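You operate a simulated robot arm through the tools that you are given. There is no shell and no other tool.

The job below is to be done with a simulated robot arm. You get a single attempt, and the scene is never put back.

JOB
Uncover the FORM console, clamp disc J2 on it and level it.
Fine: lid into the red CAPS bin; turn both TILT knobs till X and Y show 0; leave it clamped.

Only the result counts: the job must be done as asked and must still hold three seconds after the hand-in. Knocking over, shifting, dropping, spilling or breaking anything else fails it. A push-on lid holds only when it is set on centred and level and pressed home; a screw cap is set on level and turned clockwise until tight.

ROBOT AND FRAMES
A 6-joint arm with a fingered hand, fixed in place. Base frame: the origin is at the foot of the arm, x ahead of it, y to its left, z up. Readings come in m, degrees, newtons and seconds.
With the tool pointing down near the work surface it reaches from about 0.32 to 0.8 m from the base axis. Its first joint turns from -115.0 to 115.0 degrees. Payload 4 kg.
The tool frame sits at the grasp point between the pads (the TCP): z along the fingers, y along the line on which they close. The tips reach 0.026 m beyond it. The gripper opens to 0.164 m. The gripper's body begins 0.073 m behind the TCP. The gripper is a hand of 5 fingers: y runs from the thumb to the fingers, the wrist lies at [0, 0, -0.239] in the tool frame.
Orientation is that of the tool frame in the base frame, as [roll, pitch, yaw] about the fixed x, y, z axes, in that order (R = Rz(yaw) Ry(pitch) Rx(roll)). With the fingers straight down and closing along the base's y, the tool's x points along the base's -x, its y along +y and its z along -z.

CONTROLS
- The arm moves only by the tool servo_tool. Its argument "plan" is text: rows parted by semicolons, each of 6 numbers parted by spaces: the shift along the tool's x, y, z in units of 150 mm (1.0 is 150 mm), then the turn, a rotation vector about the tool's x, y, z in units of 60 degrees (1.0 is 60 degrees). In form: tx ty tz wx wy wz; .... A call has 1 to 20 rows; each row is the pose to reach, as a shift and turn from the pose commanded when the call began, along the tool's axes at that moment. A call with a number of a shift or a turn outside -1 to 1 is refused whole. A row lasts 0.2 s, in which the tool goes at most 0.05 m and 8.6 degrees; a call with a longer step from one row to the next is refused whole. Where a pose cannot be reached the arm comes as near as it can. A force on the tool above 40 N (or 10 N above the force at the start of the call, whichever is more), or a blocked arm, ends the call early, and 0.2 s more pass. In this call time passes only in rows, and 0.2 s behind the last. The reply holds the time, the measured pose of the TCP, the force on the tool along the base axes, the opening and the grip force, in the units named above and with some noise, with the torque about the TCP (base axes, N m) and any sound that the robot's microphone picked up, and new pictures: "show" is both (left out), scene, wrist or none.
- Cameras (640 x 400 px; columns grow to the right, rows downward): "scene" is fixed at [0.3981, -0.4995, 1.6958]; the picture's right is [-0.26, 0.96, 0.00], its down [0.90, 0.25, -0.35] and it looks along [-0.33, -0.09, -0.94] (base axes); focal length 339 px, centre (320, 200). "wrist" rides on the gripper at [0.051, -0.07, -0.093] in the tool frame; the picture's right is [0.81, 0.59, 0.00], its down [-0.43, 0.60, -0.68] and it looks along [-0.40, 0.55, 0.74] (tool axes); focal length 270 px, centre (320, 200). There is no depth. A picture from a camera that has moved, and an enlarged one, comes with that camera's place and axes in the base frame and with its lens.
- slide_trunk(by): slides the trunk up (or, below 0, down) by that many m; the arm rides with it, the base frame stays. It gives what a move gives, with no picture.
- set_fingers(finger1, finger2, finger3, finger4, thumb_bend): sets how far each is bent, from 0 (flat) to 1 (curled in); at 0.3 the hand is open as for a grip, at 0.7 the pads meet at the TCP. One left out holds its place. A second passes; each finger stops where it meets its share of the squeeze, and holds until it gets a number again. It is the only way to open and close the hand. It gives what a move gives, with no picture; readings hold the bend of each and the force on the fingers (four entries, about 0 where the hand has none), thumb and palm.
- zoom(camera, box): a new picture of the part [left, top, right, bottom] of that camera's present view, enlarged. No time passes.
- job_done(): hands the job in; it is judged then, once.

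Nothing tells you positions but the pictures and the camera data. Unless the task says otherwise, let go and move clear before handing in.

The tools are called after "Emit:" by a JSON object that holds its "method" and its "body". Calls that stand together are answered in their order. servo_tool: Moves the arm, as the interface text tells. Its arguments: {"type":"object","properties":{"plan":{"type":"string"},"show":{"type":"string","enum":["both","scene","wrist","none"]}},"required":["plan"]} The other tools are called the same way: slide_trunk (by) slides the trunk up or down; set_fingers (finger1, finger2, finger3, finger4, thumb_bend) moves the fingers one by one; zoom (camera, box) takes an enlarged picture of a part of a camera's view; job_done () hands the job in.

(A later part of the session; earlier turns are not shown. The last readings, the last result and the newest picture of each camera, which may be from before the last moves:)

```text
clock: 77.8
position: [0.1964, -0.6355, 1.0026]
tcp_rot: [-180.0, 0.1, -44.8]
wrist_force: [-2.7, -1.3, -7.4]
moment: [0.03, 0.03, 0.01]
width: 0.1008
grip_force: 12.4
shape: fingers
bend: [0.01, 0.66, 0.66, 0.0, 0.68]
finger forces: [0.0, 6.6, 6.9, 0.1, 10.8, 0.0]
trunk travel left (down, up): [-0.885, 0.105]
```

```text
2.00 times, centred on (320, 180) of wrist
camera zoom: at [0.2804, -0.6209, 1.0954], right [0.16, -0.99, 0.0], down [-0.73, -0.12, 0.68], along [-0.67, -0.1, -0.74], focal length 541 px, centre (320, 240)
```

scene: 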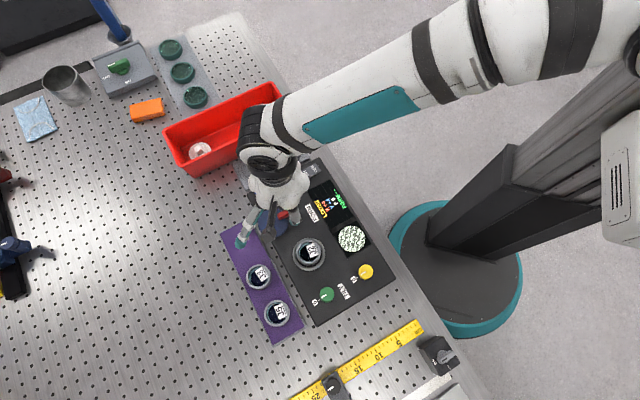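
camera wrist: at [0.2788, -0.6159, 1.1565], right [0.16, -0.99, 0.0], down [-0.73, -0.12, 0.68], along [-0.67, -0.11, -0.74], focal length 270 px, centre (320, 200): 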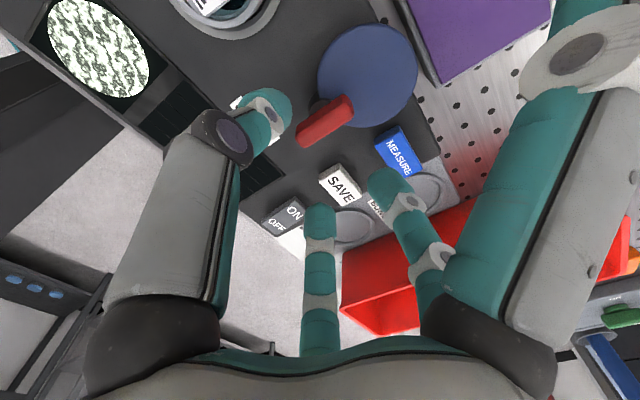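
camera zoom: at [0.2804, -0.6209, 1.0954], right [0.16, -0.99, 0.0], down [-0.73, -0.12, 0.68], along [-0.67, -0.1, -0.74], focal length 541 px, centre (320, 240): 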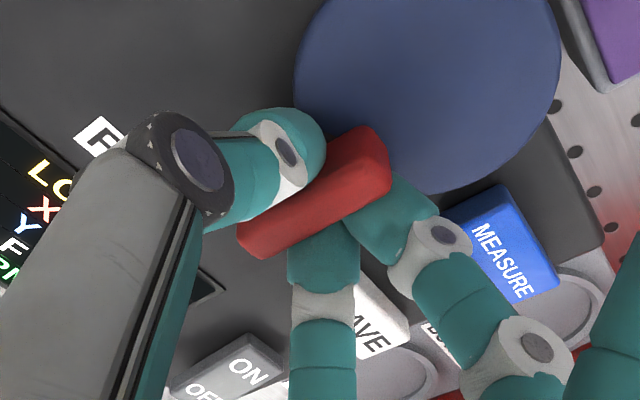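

The bar is gripped. I'll try a small counter-clockwise turn (swinging the plate toward the disc) and watch the torque.

Emit:
{"method": "servo_tool", "body": {"plan": "0 0 0 0 0 -0.05; 0 0 0 0 0 -0.1; 0 0 0 0 0 -0.15; 0 0 0 0 0 -0.2", "show": "both"}}

Emit:
{"method": "zoom", "body": {"camera": "wrist", "box": [220, 80, 420, 280]}}

Emit:
{"method": "zoom", "body": {"camera": "scene", "box": [260, 180, 360, 260]}}

```text
clock: 78.8
position: [0.1962, -0.6355, 1.0022]
tcp_rot: [-179.9, -0.1, -32.8]
wrist_force: [0.1, -0.5, -5.6]
moment: [0.03, -0.06, 0.0]
width: 0.1003
grip_force: 12.6
shape: fingers
bend: [0.01, 0.66, 0.66, 0.0, 0.68]
finger forces: [0.0, 6.7, 6.6, 0.0, 11.6, 0.0]
trunk travel left (down, up): [-0.885, 0.105]
camera wrist: at [0.2761, -0.6034, 1.0955], right [0.36, -0.93, 0.0], down [-0.69, -0.27, 0.68], along [-0.63, -0.24, -0.74], focal length 270 px, centre (320, 200)
```

scene: 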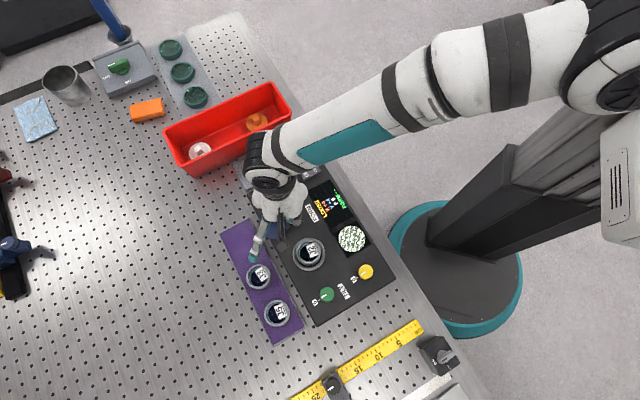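
wrist: 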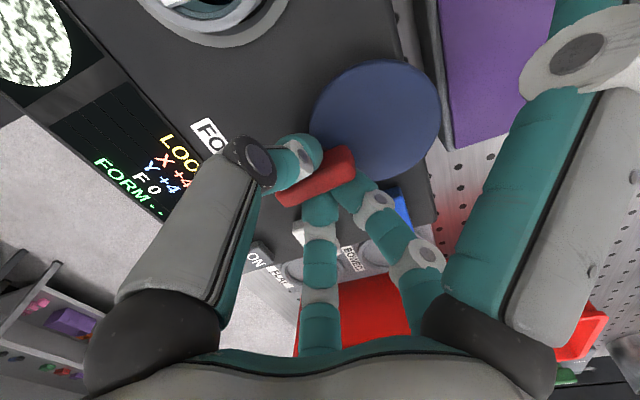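

```text
2.00 times, centred on (320, 180) of wrist
camera zoom: at [0.2761, -0.6034, 1.0955], right [0.36, -0.93, 0.0], down [-0.69, -0.27, 0.68], along [-0.63, -0.24, -0.74], focal length 541 px, centre (320, 240)
```

zoom: 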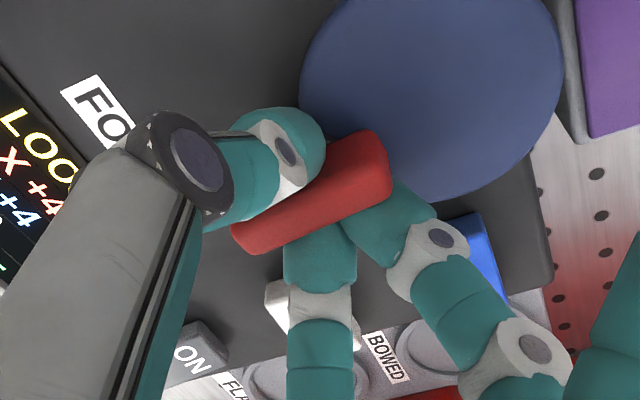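

```text
5.00 times, centred on (310, 220) of scene
camera zoom: at [0.3981, -0.4995, 1.6958], right [-0.26, 0.96, 0.0], down [0.9, 0.25, -0.35], along [-0.33, -0.09, -0.94], focal length 1694 px, centre (370, 100)
```

zoom: 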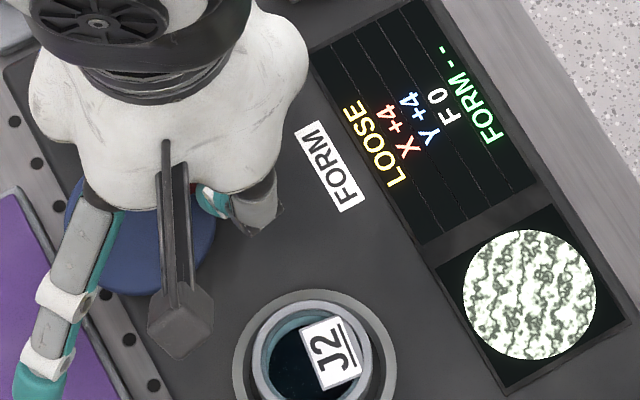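

The blue plate swings with the bar, with almost no torque. I'll continue counter-clockwise.

Emit:
{"method": "servo_tool", "body": {"plan": "0 0 0 0 0 -0.08; 0 0 0 0 0 -0.16; 0 0 0 0 0 -0.24; 0 0 0 0 0 -0.32; 0 0 0 0 0 -0.4; 0 0 0 0 0 -0.48; 0 0 0 0 0 -0.56; 0 0 0 0 0 -0.64", "show": "both"}}

Emit:
{"method": "zoom", "body": {"camera": "scene", "box": [260, 180, 360, 260]}}

Emit:
{"method": "zoom", "body": {"camera": "wrist", "box": [220, 0, 480, 200]}}

```text
clock: 80.5
position: [0.1983, -0.6327, 1.0033]
tcp_rot: [-179.9, 0.0, 5.7]
wrist_force: [3.1, 3.2, -3.5]
moment: [0.11, -0.05, -0.01]
width: 0.1006
grip_force: 12.8
shape: fingers
bend: [0.01, 0.66, 0.66, 0.0, 0.68]
finger forces: [0.0, 6.1, 5.9, 0.0, 13.6, 0.0]
trunk travel left (down, up): [-0.885, 0.105]
camera wrist: at [0.24, -0.5594, 1.0954], right [0.86, -0.51, 0.0], down [-0.37, -0.64, 0.68], along [-0.34, -0.58, -0.74], focal length 270 px, centre (320, 200)
```

scene: 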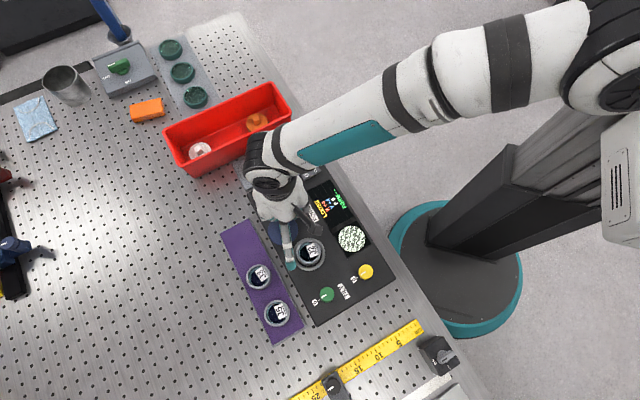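
wrist: 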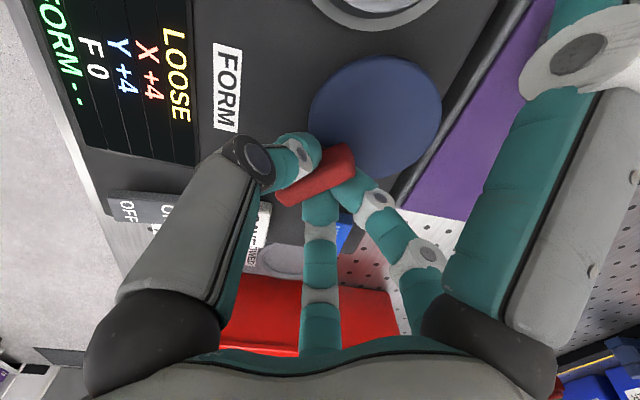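

```text
5.00 times, centred on (310, 220) of scene
camera zoom: at [0.3981, -0.4995, 1.6958], right [-0.26, 0.96, 0.0], down [0.9, 0.25, -0.35], along [-0.33, -0.09, -0.94], focal length 1694 px, centre (370, 100)
```

zoom: 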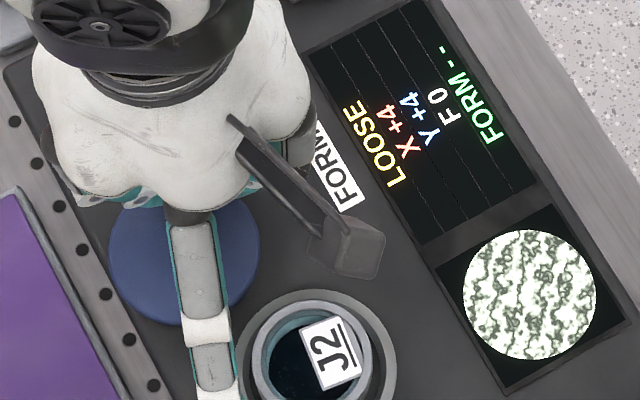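

```text
2.00 times, centred on (350, 100) of wrist
camera zoom: at [0.24, -0.5594, 1.0954], right [0.86, -0.51, 0.0], down [-0.37, -0.64, 0.68], along [-0.34, -0.58, -0.74], focal length 541 px, centre (260, 400)
```

zoom: 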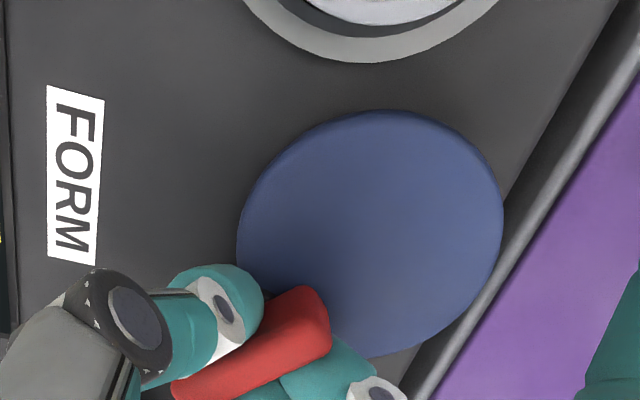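

Emit:
{"method": "servo_tool", "body": {"plan": "0 0 0 0 0 -0.08; 0 0 0 0 0 -0.16; 0 0 0 0 0 -0.24; 0 0 0 0 0 -0.32; 0 0 0 0 0 -0.4", "show": "both"}}

Emit:
{"method": "zoom", "body": {"camera": "scene", "box": [260, 180, 360, 260]}}

Emit:
{"method": "zoom", "body": {"camera": "wrist", "box": [220, 0, 480, 200]}}

```text
clock: 81.8
position: [0.1972, -0.6339, 1.0034]
tcp_rot: [-179.9, -0.2, 29.5]
wrist_force: [3.6, 8.5, -5.4]
moment: [0.22, -0.05, -0.08]
width: 0.1003
grip_force: 13.7
shape: fingers
bend: [0.01, 0.66, 0.72, 0.0, 0.67]
finger forces: [0.1, 6.2, 6.5, 0.1, 14.1, 0.0]
trunk travel left (down, up): [-0.885, 0.105]
camera wrist: at [0.2064, -0.5485, 1.0963], right [0.99, -0.11, 0.0], down [-0.08, -0.73, 0.68], along [-0.08, -0.67, -0.74], focal length 270 px, centre (320, 200)
```

scene: 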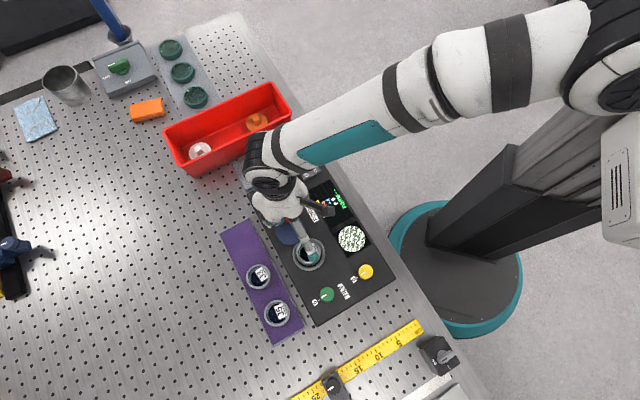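
wrist: 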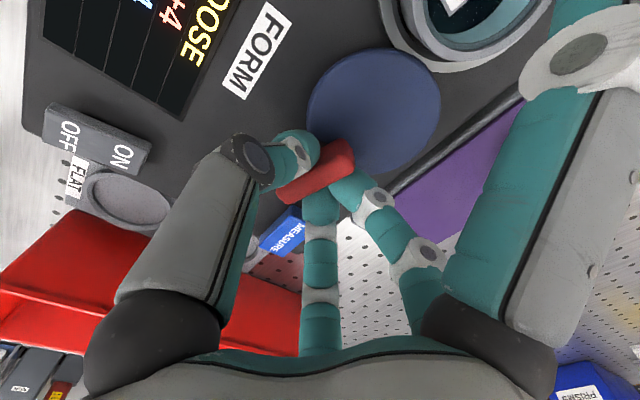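

```text
5.00 times, centred on (310, 220) of scene
camera zoom: at [0.3981, -0.4995, 1.6958], right [-0.26, 0.96, 0.0], down [0.9, 0.25, -0.35], along [-0.33, -0.09, -0.94], focal length 1694 px, centre (370, 100)
```

zoom: 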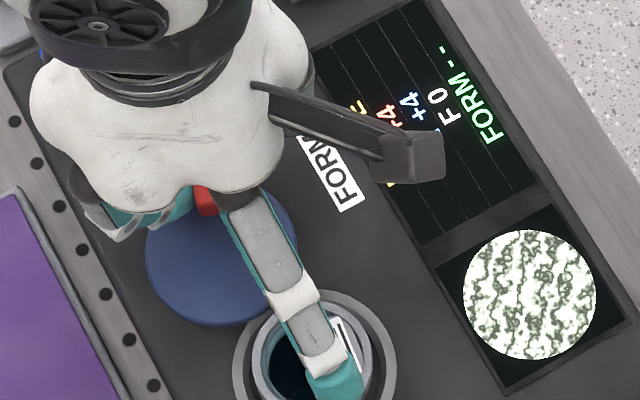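

```text
2.00 times, centred on (350, 100) of wrist
camera zoom: at [0.2064, -0.5485, 1.0963], right [0.99, -0.11, 0.0], down [-0.08, -0.73, 0.68], along [-0.08, -0.67, -0.74], focal length 541 px, centre (260, 400)
```

zoom: 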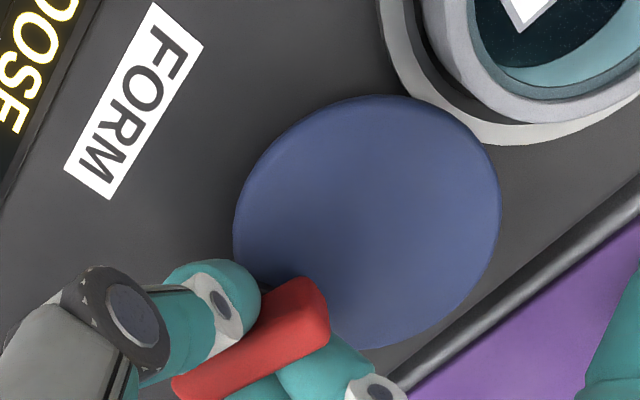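

Emit:
{"method": "servo_tool", "body": {"plan": "0.008 -0.007 0 0 0 0; 0.008 -0.007 0 0 0 -0.06; 0.008 -0.007 0 0 0 -0.12; 0.008 -0.007 0 0 0 -0.18", "show": "wrist"}}

Emit:
{"method": "zoom", "body": {"camera": "scene", "box": [260, 180, 360, 260]}}

Emit:
{"method": "zoom", "body": {"camera": "wrist", "box": [220, 0, 480, 200]}}

```text
clock: 82.8
position: [0.1959, -0.6341, 1.0024]
tcp_rot: [-180.0, -0.2, 40.2]
wrist_force: [2.6, 3.2, -6.6]
moment: [0.06, -0.03, -0.01]
width: 0.1005
grip_force: 13.8
shape: fingers
bend: [0.01, 0.66, 0.72, 0.0, 0.67]
finger forces: [0.1, 7.1, 8.3, 0.0, 11.5, 0.0]
trunk travel left (down, up): [-0.885, 0.105]
camera wrist: at [0.1902, -0.5471, 1.0963], right [1.0, 0.08, 0.0], down [0.06, -0.73, 0.68], along [0.05, -0.67, -0.74], focal length 270 px, centre (320, 200)
```

wrist: 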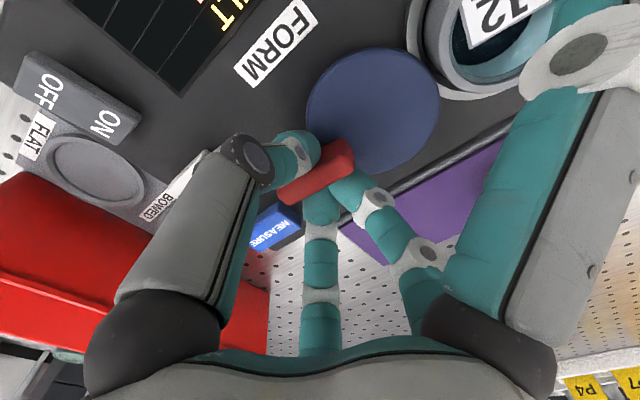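

```text
5.00 times, centred on (310, 220) of scene
camera zoom: at [0.3981, -0.4995, 1.6958], right [-0.26, 0.96, 0.0], down [0.9, 0.25, -0.35], along [-0.33, -0.09, -0.94], focal length 1694 px, centre (370, 100)
```

zoom: 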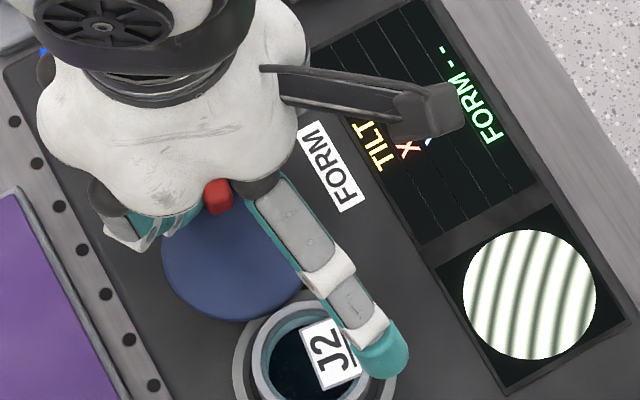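

```text
2.00 times, centred on (350, 100) of wrist
camera zoom: at [0.1902, -0.5471, 1.0963], right [1.0, 0.08, 0.0], down [0.06, -0.73, 0.68], along [0.05, -0.67, -0.74], focal length 541 px, centre (260, 400)
```

zoom: 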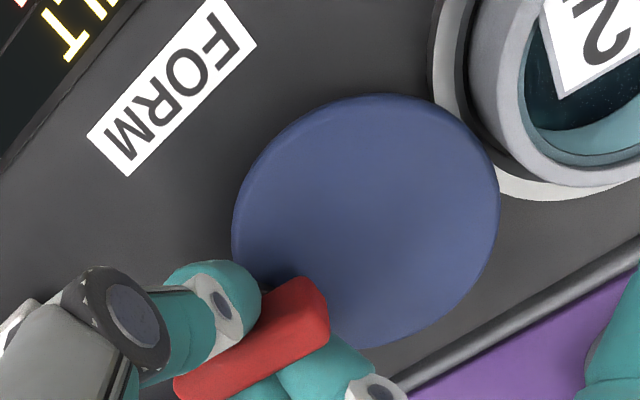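

The status changed from LOOSE to TILT and clear fringes appeared, so it's clamped. I'll turn about 5° more to complete the swing, then let go.

Emit:
{"method": "servo_tool", "body": {"plan": "0 0 0 0 0 -0.04; 0 0 0 0 0 -0.09; 0 0 0 0 0 -0.09", "show": "none"}}

Emit:
{"method": "zoom", "body": {"camera": "scene", "box": [260, 180, 360, 260]}}

```text
clock: 83.5
position: [0.1973, -0.6346, 1.0034]
tcp_rot: [-179.9, 0.0, 45.7]
wrist_force: [1.6, 3.7, -2.7]
moment: [0.08, 0.0, -0.02]
width: 0.1003
grip_force: 13.8
shape: fingers
bend: [0.01, 0.66, 0.72, 0.0, 0.67]
finger forces: [0.1, 7.3, 8.2, 0.0, 12.1, 0.0]
trunk travel left (down, up): [-0.885, 0.105]
```

```text
5.00 times, centred on (310, 220) of scene
camera zoom: at [0.3981, -0.4995, 1.6958], right [-0.26, 0.96, 0.0], down [0.9, 0.25, -0.35], along [-0.33, -0.09, -0.94], focal length 1694 px, centre (370, 100)
```

zoom: 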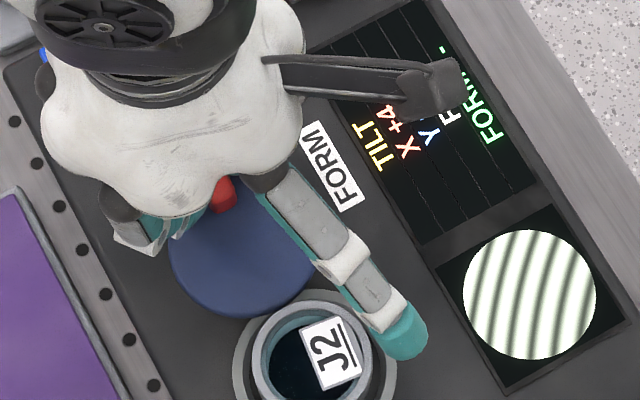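

Emit:
{"method": "set_fingers", "body": {"finger2": 0.57, "finger3": 0.57, "thumb_bend": 0.57}}

Emit:
{"method": "servo_tool", "body": {"plan": "0 0 -0.1 0 0 0; 0 0 -0.3 0 0 0; 0 0 -0.5 0 0 0; 0 0 -0.7 0 0 0; 0 0 -0.9 0 0 0; 0 0 -0.9 0 0 0", "show": "both"}}

Emit:
{"method": "zoom", "body": {"camera": "wrist", "box": [220, 0, 480, 200]}}

Emit:
{"method": "zoom", "body": {"camera": "scene", "box": [260, 180, 360, 260]}}

```text
clock: 84.5
position: [0.1969, -0.6328, 1.0025]
tcp_rot: [-179.9, -0.1, 45.7]
wrist_force: [0.0, -0.2, -0.8]
moment: [0.0, -0.07, -0.02]
width: 0.099
grip_force: 0.4
shape: fingers
bend: [0.01, 0.56, 0.56, 0.0, 0.56]
finger forces: [0.0, 0.9, 0.1, 0.1, 0.1, 0.0]
trunk travel left (down, up): [-0.885, 0.105]
```

```text
clock: 86.0
position: [0.1957, -0.6339, 1.1388]
tcp_rot: [180.0, -0.1, 45.7]
wrist_force: [0.6, 0.0, 0.1]
moment: [0.01, 0.0, -0.01]
width: 0.0992
grip_force: 0.1
shape: fingers
bend: [0.01, 0.56, 0.56, 0.0, 0.56]
finger forces: [0.0, 0.0, 0.0, 0.0, 0.0, 0.0]
trunk travel left (down, up): [-0.885, 0.105]
camera wrist: at [0.1806, -0.5488, 1.232], right [0.99, 0.17, 0.0], down [0.12, -0.73, 0.68], along [0.11, -0.67, -0.74], focal length 270 px, centre (320, 200)
```

scene: 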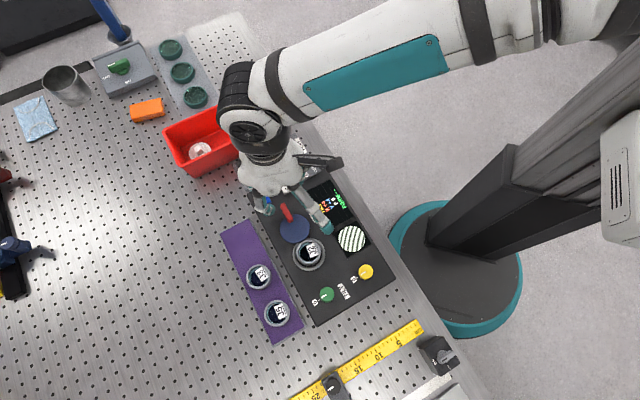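
wrist: 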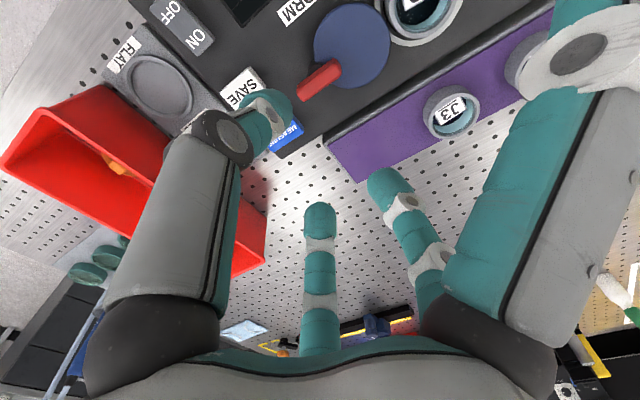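

```text
2.00 times, centred on (350, 100) of wrist
camera zoom: at [0.1806, -0.5488, 1.232], right [0.99, 0.17, 0.0], down [0.12, -0.73, 0.68], along [0.11, -0.67, -0.74], focal length 541 px, centre (260, 400)
```

zoom: 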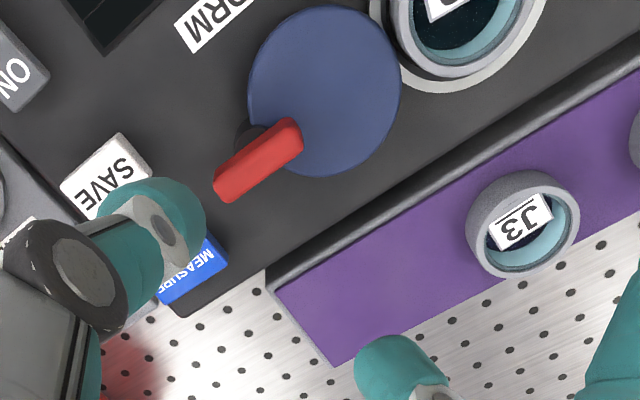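

```text
5.00 times, centred on (310, 220) of scene
camera zoom: at [0.3981, -0.4995, 1.6958], right [-0.26, 0.96, 0.0], down [0.9, 0.25, -0.35], along [-0.33, -0.09, -0.94], focal length 1694 px, centre (370, 100)
```

zoom: 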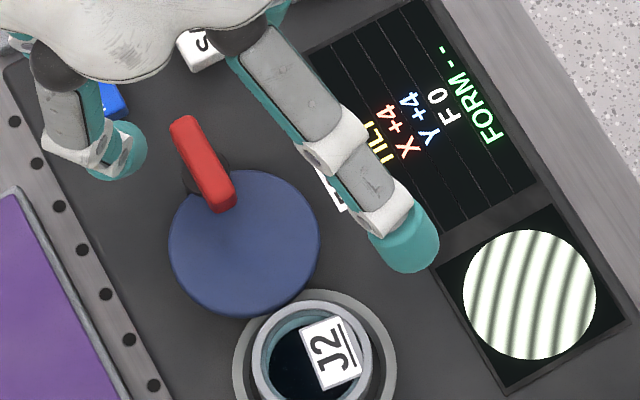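

Clamped: TILT, X +4, Y +4. Now the knobs, green first; I'll move over it at (0.338, -0.50) and turn to a mid-range yaw.

Emit:
{"method": "servo_tool", "body": {"plan": "0.25 0.01 0 0 0 0; 0.5 0.02 0 0 0 0; 0.75 0.03 0 0 0 0; 0.9 0.04 0 0 0 0; 0.9 0.04 0 0 0 0", "show": "none"}}

Emit:
{"method": "servo_tool", "body": {"plan": "0.2 0.01 -0 0 0 -0.13; 0.395 0.02 0 0 0 -0.26; 0.395 0.02 0.1 0 0 -0.39; 0.395 0.02 0.2 0 0 -0.52; 0.395 0.02 0.25 0 0 -0.65; 0.395 0.02 0.25 0 0 -0.738; 0.395 0.02 0.25 0 0 -0.738", "show": "both"}}

Emit:
{"method": "zoom", "body": {"camera": "wrist", "box": [220, 0, 420, 200]}}

```text
clock: 87.2
position: [0.2957, -0.5384, 1.1377]
tcp_rot: [-180.0, -0.1, 45.7]
wrist_force: [0.2, 0.3, -0.1]
moment: [0.01, 0.02, -0.03]
width: 0.0992
grip_force: 0.0
shape: fingers
bend: [0.01, 0.56, 0.56, 0.0, 0.56]
finger forces: [0.1, 0.0, 0.1, 0.0, 0.0, 0.1]
trunk travel left (down, up): [-0.885, 0.105]
```

```text
clock: 88.8
position: [0.3388, -0.4994, 1.1006]
tcp_rot: [179.9, 0.0, 90.0]
wrist_force: [0.1, 0.8, -0.6]
moment: [-0.01, 0.0, -0.01]
width: 0.0988
grip_force: 0.0
shape: fingers
bend: [0.01, 0.56, 0.56, 0.0, 0.56]
finger forces: [0.0, 0.0, 0.0, 0.0, 0.0, 0.1]
trunk travel left (down, up): [-0.885, 0.105]
camera wrist: at [0.2683, -0.4484, 1.1932], right [0.59, 0.81, 0.0], down [0.59, -0.43, 0.68], along [0.55, -0.4, -0.74], focal length 270 px, centre (320, 200)
```

scene: 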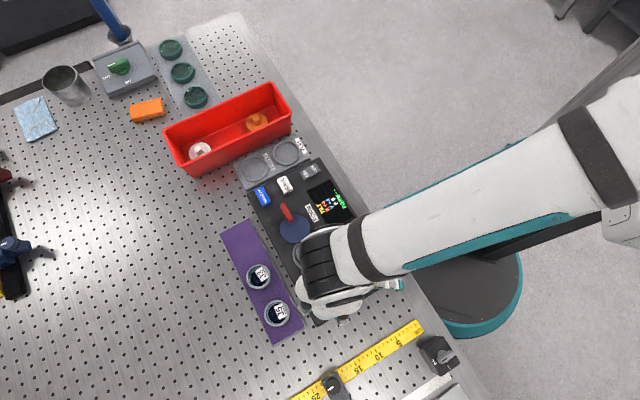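
wrist: 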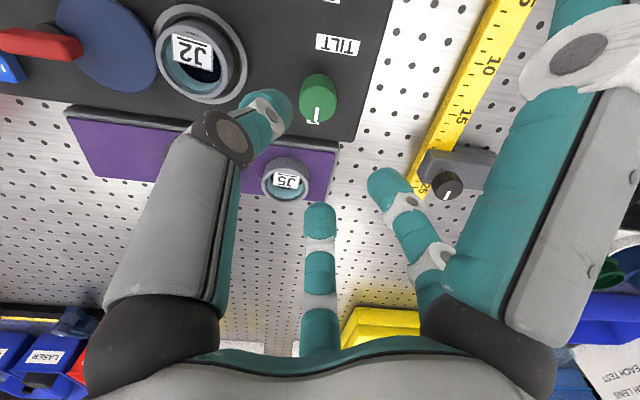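

```text
2.00 times, centred on (320, 100) of wrist
camera zoom: at [0.2683, -0.4484, 1.1932], right [0.59, 0.81, 0.0], down [0.59, -0.43, 0.68], along [0.55, -0.4, -0.74], focal length 541 px, centre (320, 400)
```

zoom: 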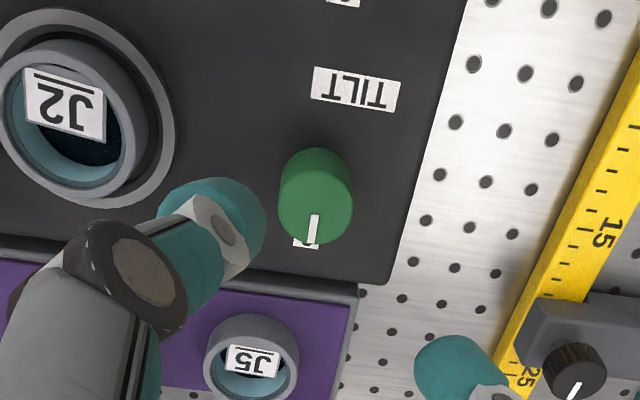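

The knob's top comes out at (0.338, -0.501, 0.990). I'll go down around it and grip.

Emit:
{"method": "servo_tool", "body": {"plan": "-0.011 -0.006 0.2 0 0 0; -0.011 -0.006 0.4 0 0 0; -0.011 -0.006 0.55 0 0 0; -0.011 -0.006 0.63 0 0 0; -0.011 -0.006 0.63 0 0 0", "show": "none"}}

Emit:
{"method": "zoom", "body": {"camera": "wrist", "box": [220, 80, 420, 280]}}

Emit:
{"method": "zoom", "body": {"camera": "scene", "box": [300, 175, 370, 240]}}

```text
clock: 90.0
position: [0.338, -0.5009, 1.0048]
tcp_rot: [-180.0, -0.2, 90.0]
wrist_force: [1.1, 0.2, 0.6]
moment: [0.02, 0.0, 0.0]
width: 0.0995
grip_force: 0.1
shape: fingers
bend: [0.01, 0.56, 0.56, 0.0, 0.56]
finger forces: [0.0, 0.0, 0.0, 0.1, 0.0, 0.0]
trunk travel left (down, up): [-0.885, 0.105]
```

```text
2.00 times, centred on (320, 180) of wrist
camera zoom: at [0.2684, -0.4502, 1.0978], right [0.59, 0.81, 0.0], down [0.59, -0.43, 0.68], along [0.55, -0.4, -0.74], focal length 541 px, centre (320, 240)
```

zoom: 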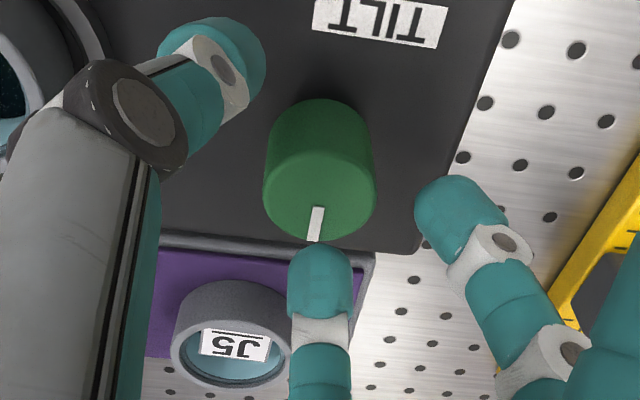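

```text
6.15 times, centred on (335, 208) of scene
camera zoom: at [0.3981, -0.4995, 1.6958], right [-0.26, 0.96, 0.0], down [0.9, 0.25, -0.35], along [-0.33, -0.09, -0.94], focal length 2084 px, centre (228, 154)
```

zoom: 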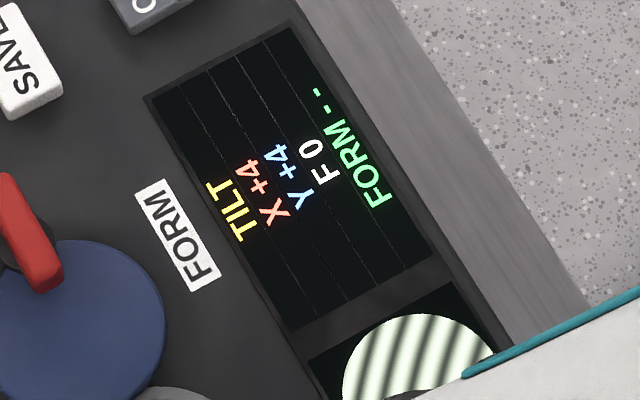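

The display is readable from here. I'll grip the green knob.

Emit:
{"method": "set_fingers", "body": {"finger2": 0.75, "finger3": 0.75, "thumb_bend": 0.75}}

Emit:
{"method": "zoom", "body": {"camera": "wrist", "box": [220, 80, 420, 280]}}

Emit:
{"method": "zoom", "body": {"camera": "scene", "box": [300, 175, 370, 240]}}

```text
clock: 91.0
position: [0.3383, -0.5005, 1.0046]
tcp_rot: [180.0, -0.1, 90.0]
wrist_force: [0.1, 0.4, -1.9]
moment: [0.0, 0.0, 0.01]
width: 0.0997
grip_force: 17.0
shape: fingers
bend: [0.01, 0.64, 0.64, 0.0, 0.65]
finger forces: [0.0, 9.2, 9.2, 0.0, 15.1, 0.0]
trunk travel left (down, up): [-0.885, 0.105]
```

```text
2.00 times, centred on (320, 180) of wrist
camera zoom: at [0.2685, -0.4503, 1.0979], right [0.59, 0.81, 0.0], down [0.59, -0.43, 0.68], along [0.55, -0.4, -0.74], focal length 541 px, centre (320, 240)
```

zoom: 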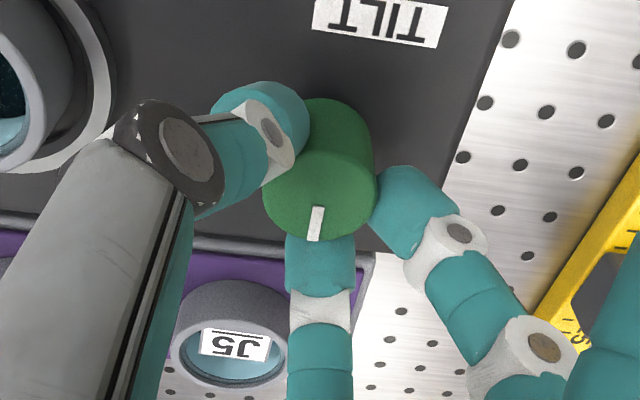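

```text
6.15 times, centred on (335, 208) of scene
camera zoom: at [0.3981, -0.4995, 1.6958], right [-0.26, 0.96, 0.0], down [0.9, 0.25, -0.35], along [-0.33, -0.09, -0.94], focal length 2084 px, centre (228, 154)
```

zoom: 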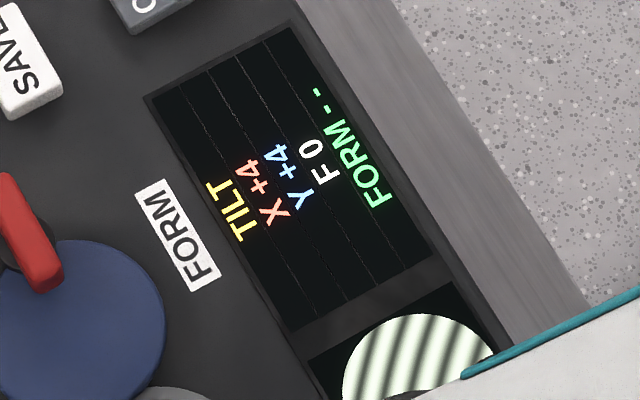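

Emit:
{"method": "servo_tool", "body": {"plan": "0 0 0 0 0 0.05; 0 0 0 0 0 0.1; 0 0 0 0 0 0.15; 0 0 0 0 0 0.2; 0 0 0 0 0 0.2", "show": "none"}}

Emit:
{"method": "zoom", "body": {"camera": "scene", "box": [300, 175, 370, 240]}}

Emit:
{"method": "zoom", "body": {"camera": "wrist", "box": [220, 80, 420, 280]}}

```text
clock: 92.2
position: [0.3386, -0.502, 1.0051]
tcp_rot: [180.0, -0.1, 77.9]
wrist_force: [1.7, 2.5, -6.0]
moment: [0.04, -0.04, 0.02]
width: 0.0998
grip_force: 15.3
shape: fingers
bend: [0.01, 0.64, 0.64, 0.0, 0.65]
finger forces: [0.1, 10.0, 8.2, 0.0, 13.0, 0.1]
trunk travel left (down, up): [-0.885, 0.105]
```

```text
6.15 times, centred on (335, 208) of scene
camera zoom: at [0.3981, -0.4995, 1.6958], right [-0.26, 0.96, 0.0], down [0.9, 0.25, -0.35], along [-0.33, -0.09, -0.94], focal length 2084 px, centre (228, 154)
```

zoom: 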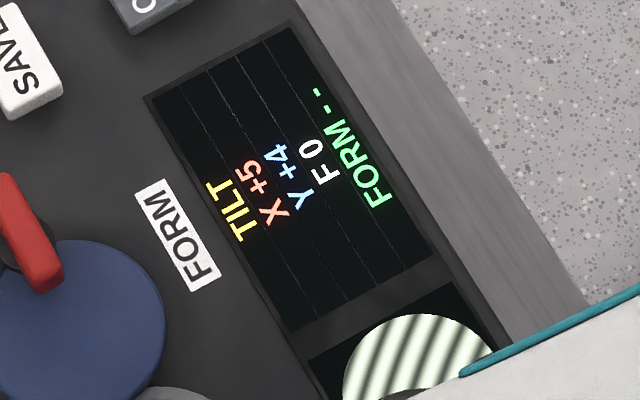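

```text
2.00 times, centred on (320, 180) of wrist
camera zoom: at [0.2804, -0.4374, 1.0983], right [0.74, 0.67, 0.0], down [0.49, -0.55, 0.68], along [0.45, -0.5, -0.74], focal length 541 px, centre (320, 240)
```

zoom: 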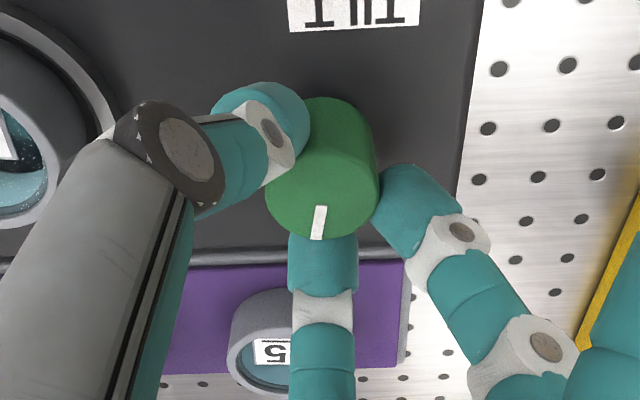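

Green drives X, and clockwise raises it, so I'll turn counter-clockwise.

Emit:
{"method": "servo_tool", "body": {"plan": "0 0 0 0 0 -0.06; 0 0 0 0 0 -0.12; 0 0 0 0 0 -0.18; 0 0 0 0 0 -0.24; 0 0 0 0 0 -0.3; 0 0 0 0 0 -0.36; 0 0 0 0 0 -0.42; 0 0 0 0 0 -0.48; 0 0 0 0 0 -0.54; 0 0 0 0 0 -0.6; 0 0 0 0 0 -0.6", "show": "none"}}

Emit:
{"method": "zoom", "body": {"camera": "scene", "box": [300, 175, 370, 240]}}

Emit:
{"method": "zoom", "body": {"camera": "wrist", "box": [220, 80, 420, 280]}}

```text
clock: 94.5
position: [0.3389, -0.5023, 1.0051]
tcp_rot: [180.0, -0.1, 114.0]
wrist_force: [2.4, 2.8, -8.8]
moment: [0.06, -0.05, 0.0]
width: 0.0998
grip_force: 15.4
shape: fingers
bend: [0.01, 0.64, 0.64, 0.0, 0.65]
finger forces: [0.1, 9.1, 9.3, 0.0, 12.4, 0.1]
trunk travel left (down, up): [-0.885, 0.105]
```

```text
6.15 times, centred on (335, 208) of scene
camera zoom: at [0.3981, -0.4995, 1.6958], right [-0.26, 0.96, 0.0], down [0.9, 0.25, -0.35], along [-0.33, -0.09, -0.94], focal length 2084 px, centre (228, 154)
```

zoom: 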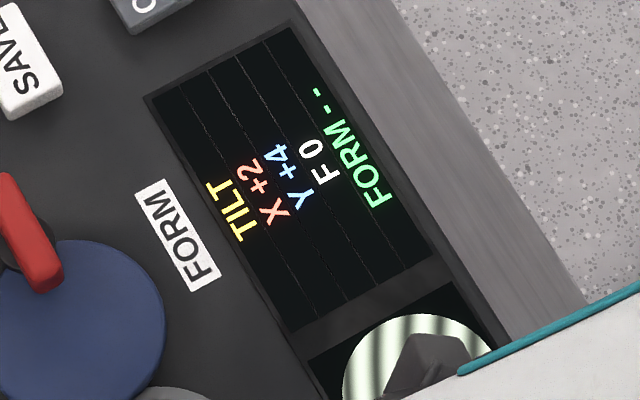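

```text
2.00 times, centred on (320, 180) of wrist
camera zoom: at [0.2536, -0.484, 1.0984], right [0.21, 0.98, 0.0], down [0.72, -0.15, 0.68], along [0.66, -0.14, -0.74], focal length 541 px, centre (320, 240)
```

zoom: 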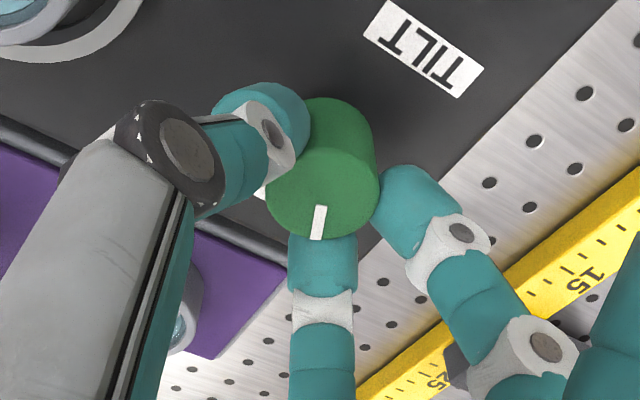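

X falls one unit per 12°, so 24° more should give 0.

Emit:
{"method": "servo_tool", "body": {"plan": "0 0 0 0 0 -0.06; 0 0 0 0 0 -0.12; 0 0 0 0 0 -0.18; 0 0 0 0 0 -0.24; 0 0 0 0 0 -0.3; 0 0 0 0 0 -0.36; 0 0 0 0 0 -0.4; 0 0 0 0 0 -0.4", "show": "none"}}

Emit:
{"method": "zoom", "body": {"camera": "scene", "box": [300, 175, 370, 240]}}

Emit:
{"method": "zoom", "body": {"camera": "wrist", "box": [220, 80, 420, 280]}}

```text
clock: 96.3
position: [0.3394, -0.5021, 1.0058]
tcp_rot: [179.9, -0.1, 138.0]
wrist_force: [-0.8, -1.4, -11.4]
moment: [-0.02, 0.02, -0.02]
width: 0.1
grip_force: 14.8
shape: fingers
bend: [0.01, 0.64, 0.64, 0.0, 0.65]
finger forces: [0.0, 7.6, 8.4, 0.0, 14.1, 0.1]
trunk travel left (down, up): [-0.885, 0.105]
```

```text
6.15 times, centred on (335, 208) of scene
camera zoom: at [0.3981, -0.4995, 1.6958], right [-0.26, 0.96, 0.0], down [0.9, 0.25, -0.35], along [-0.33, -0.09, -0.94], focal length 2084 px, centre (228, 154)
```

zoom: 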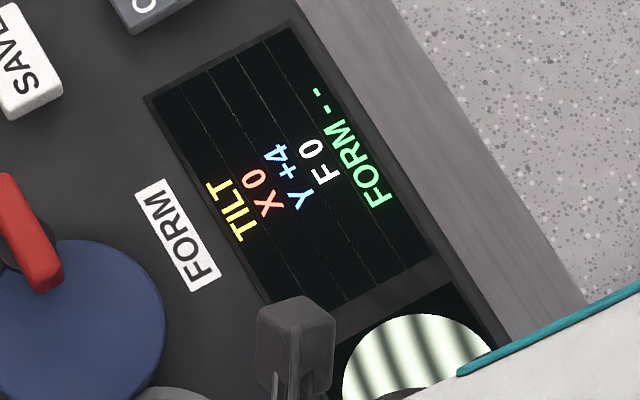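

```text
2.00 times, centred on (320, 180) of wrist
camera zoom: at [0.2539, -0.5197, 1.0986], right [-0.21, 0.98, 0.0], down [0.72, 0.15, 0.68], along [0.66, 0.14, -0.74], focal length 541 px, centre (320, 240)
```

zoom: 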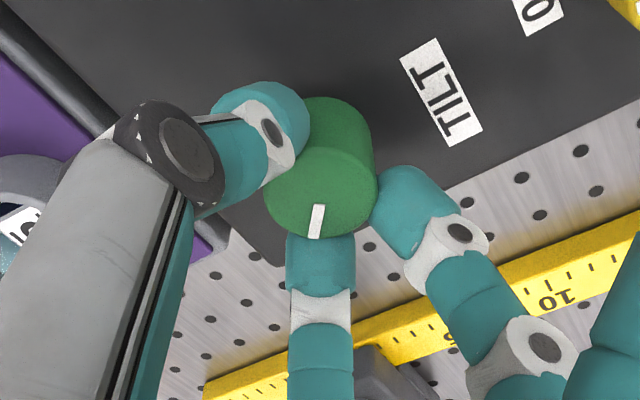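

X shows 0. I'll release the green knob and rise clear.

Emit:
{"method": "set_fingers", "body": {"finger2": 0.56, "finger3": 0.56, "thumb_bend": 0.56}}

Emit:
{"method": "servo_tool", "body": {"plan": "0 0 -0.1 0 0 0; 0 0 -0.3 0 0 0; 0 0 -0.5 0 0 0; 0 0 -0.65 0 0 0; 0 0 -0.65 0 0 0", "show": "none"}}

Emit:
{"method": "zoom", "body": {"camera": "scene", "box": [300, 175, 370, 240]}}

Emit:
{"method": "zoom", "body": {"camera": "wrist", "box": [220, 0, 480, 200]}}

```text
clock: 97.3
position: [0.3387, -0.5018, 1.0058]
tcp_rot: [179.9, 0.0, 138.1]
wrist_force: [0.2, 0.7, -0.7]
moment: [0.0, 0.01, 0.0]
width: 0.0995
grip_force: 0.1
shape: fingers
bend: [0.01, 0.56, 0.56, 0.0, 0.56]
finger forces: [0.0, 0.0, 0.0, 0.0, 0.0, 0.0]
trunk travel left (down, up): [-0.885, 0.105]
```

```text
clock: 98.5
position: [0.3382, -0.5033, 1.104]
tcp_rot: [179.8, 0.0, 138.0]
wrist_force: [-1.0, 0.7, -0.9]
moment: [-0.03, -0.02, -0.01]
width: 0.0993
grip_force: 0.0
shape: fingers
bend: [0.01, 0.56, 0.56, 0.0, 0.56]
finger forces: [0.0, 0.1, 0.0, 0.0, 0.1, 0.0]
trunk travel left (down, up): [-0.885, 0.105]
```

```text
6.15 times, centred on (335, 208) of scene
camera zoom: at [0.3981, -0.4995, 1.6958], right [-0.26, 0.96, 0.0], down [0.9, 0.25, -0.35], along [-0.33, -0.09, -0.94], focal length 2084 px, centre (228, 154)
```

zoom: 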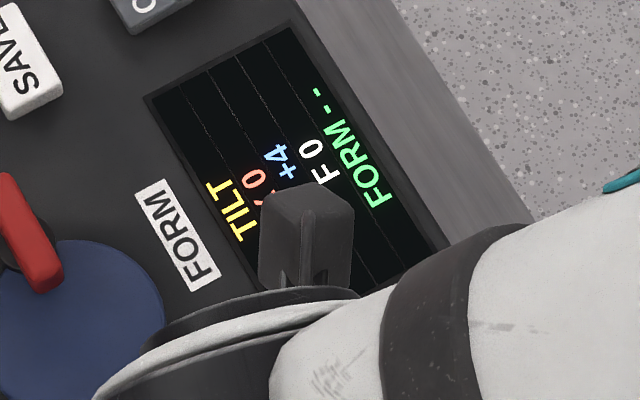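

```text
2.00 times, centred on (350, 100) of wrist
camera zoom: at [0.2539, -0.52, 1.197], right [-0.21, 0.98, 0.0], down [0.72, 0.15, 0.68], along [0.66, 0.14, -0.74], focal length 541 px, centre (260, 400)
```

zoom: 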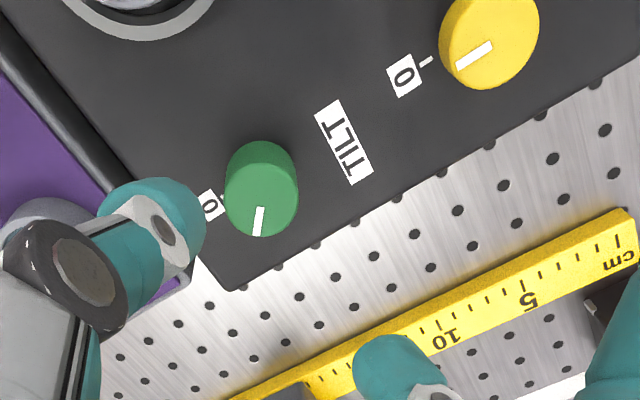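

X holds at 0. Next the yellow knob, whose top is at about (0.273, -0.4355, 0.99).

Emit:
{"method": "servo_tool", "body": {"plan": "0.2 0.01 0 0 0 0.13; 0.4 0.03 0 0 0 0.26; 0.622 0.041 0 0 0 0.39; 0.622 0.041 0 0 0 0.52; 0.622 0.041 0 0 0 0.65; 0.622 0.041 0 0 0 0.78; 0.622 0.041 0 0 0 0.8; 0.622 0.041 0 0 0 0.8", "show": "both"}}

Emit:
{"method": "zoom", "body": {"camera": "wrist", "box": [220, 0, 420, 200]}}

```text
clock: 100.3
position: [0.2737, -0.4356, 1.1048]
tcp_rot: [179.9, -0.1, 89.8]
wrist_force: [-0.3, -0.4, 0.4]
moment: [-0.02, 0.0, 0.0]
width: 0.099
grip_force: 0.0
shape: fingers
bend: [0.01, 0.56, 0.56, 0.0, 0.56]
finger forces: [0.0, 0.1, 0.0, 0.0, 0.1, 0.0]
trunk travel left (down, up): [-0.885, 0.105]
camera wrist: at [0.203, -0.3844, 1.1972], right [0.59, 0.81, 0.0], down [0.59, -0.43, 0.68], along [0.55, -0.4, -0.74], focal length 270 px, centre (320, 200)
```

scene: 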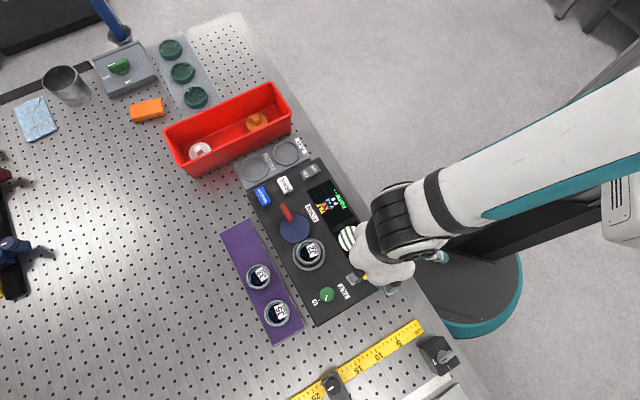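
wrist: 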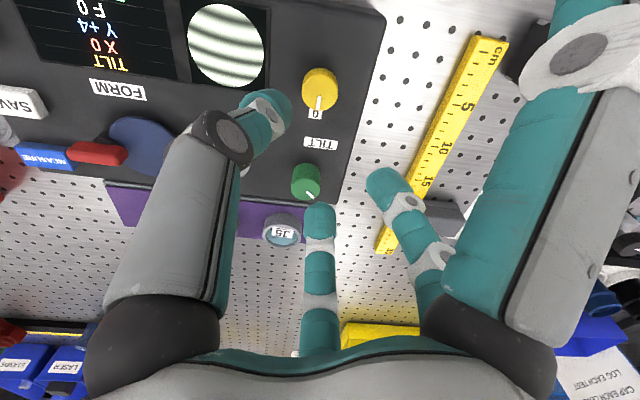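

```text
2.00 times, centred on (320, 100) of wrist
camera zoom: at [0.203, -0.3844, 1.1972], right [0.59, 0.81, 0.0], down [0.59, -0.43, 0.68], along [0.55, -0.4, -0.74], focal length 541 px, centre (320, 400)
```

zoom: 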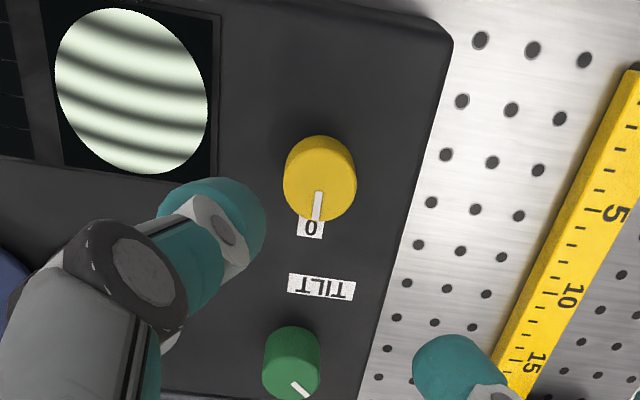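

Emit:
{"method": "servo_tool", "body": {"plan": "0.009 -0.017 0.2 0 0 0; 0.009 -0.017 0.4 0 0 0; 0.009 -0.017 0.6 0 0 0; 0.009 -0.017 0.7 0 0 0; 0.009 -0.017 0.73 0 0 0; 0.009 -0.017 0.73 0 0 0", "show": "wrist"}}

Emit:
{"method": "zoom", "body": {"camera": "wrist", "box": [220, 80, 420, 280]}}

Emit:
{"method": "zoom", "body": {"camera": "scene", "box": [300, 175, 370, 240]}}

```text
clock: 101.8
position: [0.2698, -0.434, 0.9943]
tcp_rot: [179.9, 0.0, 90.0]
wrist_force: [0.5, -0.6, 0.7]
moment: [-0.01, 0.02, 0.0]
width: 0.0992
grip_force: 0.2
shape: fingers
bend: [0.01, 0.56, 0.56, 0.0, 0.56]
finger forces: [0.0, 0.1, 0.0, 0.0, 0.0, 0.1]
trunk travel left (down, up): [-0.885, 0.105]
camera wrist: at [0.2, -0.3826, 1.0877], right [0.59, 0.81, 0.0], down [0.59, -0.43, 0.68], along [0.55, -0.4, -0.74], focal length 270 px, centre (320, 200)
```

wrist: 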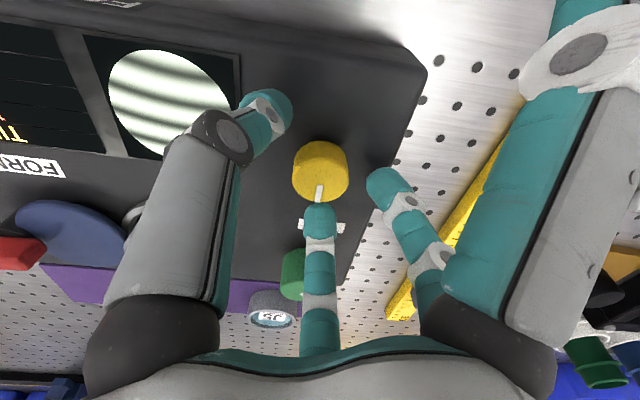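

```text
2.00 times, centred on (320, 180) of wrist
camera zoom: at [0.2, -0.3826, 1.0877], right [0.59, 0.81, 0.0], down [0.59, -0.43, 0.68], along [0.55, -0.4, -0.74], focal length 541 px, centre (320, 240)
```

zoom: 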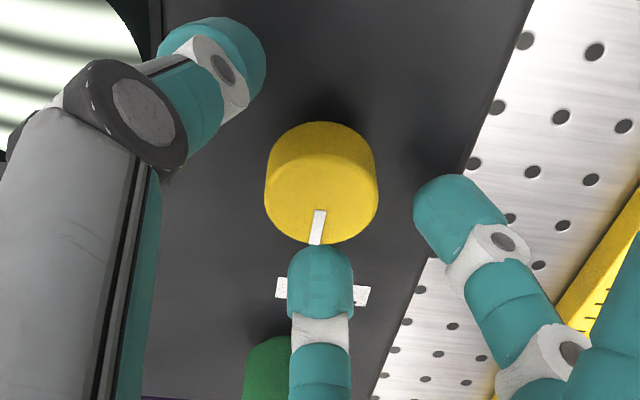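

```text
6.15 times, centred on (335, 208) of scene
camera zoom: at [0.3981, -0.4995, 1.6958], right [-0.26, 0.96, 0.0], down [0.9, 0.25, -0.35], along [-0.33, -0.09, -0.94], focal length 2084 px, centre (228, 154)
```

zoom: 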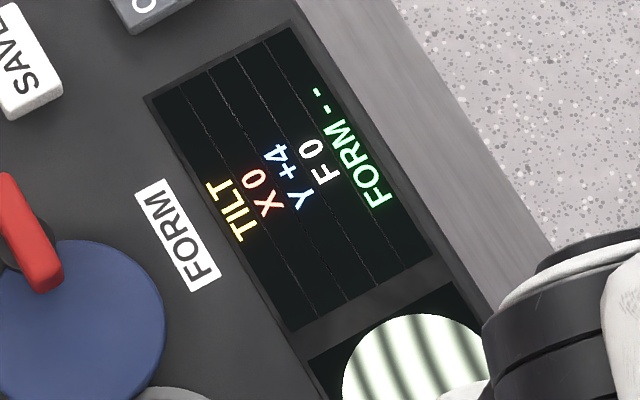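

The knob is centred and the display is in view. I'll grip it and turn a first 24° counter-clockwise.

Emit:
{"method": "set_fingers", "body": {"finger2": 0.75, "finger3": 0.75, "thumb_bend": 0.75}}

Emit:
{"method": "servo_tool", "body": {"plan": "0 0 0 0 0 -0.06; 0 0 0 0 0 -0.12; 0 0 0 0 0 -0.18; 0 0 0 0 0 -0.24; 0 0 0 0 0 -0.3; 0 0 0 0 0 -0.36; 0 0 0 0 0 -0.4; 0 0 0 0 0 -0.4", "show": "none"}}

Emit:
{"method": "zoom", "body": {"camera": "scene", "box": [300, 175, 370, 240]}}

Emit:
{"method": "zoom", "body": {"camera": "wrist", "box": [220, 80, 420, 280]}}

```text
clock: 102.8
position: [0.2707, -0.4341, 0.9941]
tcp_rot: [-179.9, -0.1, 90.0]
wrist_force: [1.1, -0.1, -0.9]
moment: [-0.05, -0.04, 0.03]
width: 0.0997
grip_force: 16.1
shape: fingers
bend: [0.01, 0.64, 0.64, 0.0, 0.66]
finger forces: [0.1, 9.4, 9.7, 0.1, 14.1, 0.0]
trunk travel left (down, up): [-0.885, 0.105]
```

```text
clock: 104.5
position: [0.2704, -0.4335, 0.9936]
tcp_rot: [179.9, 0.0, 113.9]
wrist_force: [-2.5, -1.9, 2.1]
moment: [-0.05, 0.05, -0.03]
width: 0.1001
grip_force: 17.1
shape: fingers
bend: [0.01, 0.64, 0.64, 0.0, 0.65]
finger forces: [0.1, 8.8, 9.5, 0.0, 16.8, 0.0]
trunk travel left (down, up): [-0.885, 0.105]
```

```text
6.15 times, centred on (335, 208) of scene
camera zoom: at [0.3981, -0.4995, 1.6958], right [-0.26, 0.96, 0.0], down [0.9, 0.25, -0.35], along [-0.33, -0.09, -0.94], focal length 2084 px, centre (228, 154)
```

zoom: 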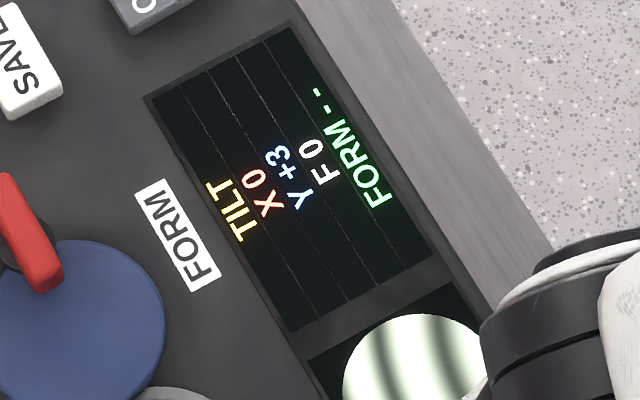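

```text
2.00 times, centred on (320, 180) of wrist
camera zoom: at [0.1857, -0.4158, 1.0873], right [0.21, 0.98, 0.0], down [0.72, -0.15, 0.68], along [0.66, -0.14, -0.73], focal length 541 px, centre (320, 240)
```

zoom: 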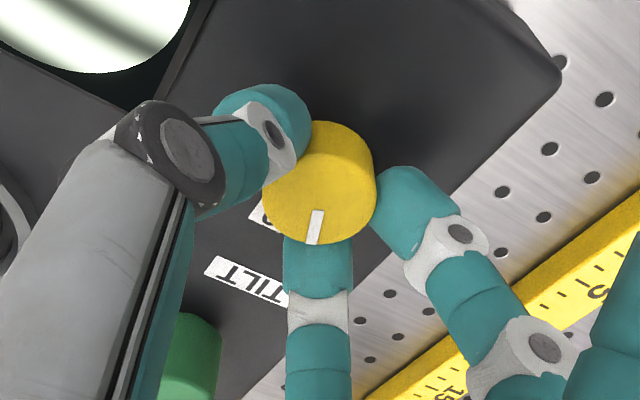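

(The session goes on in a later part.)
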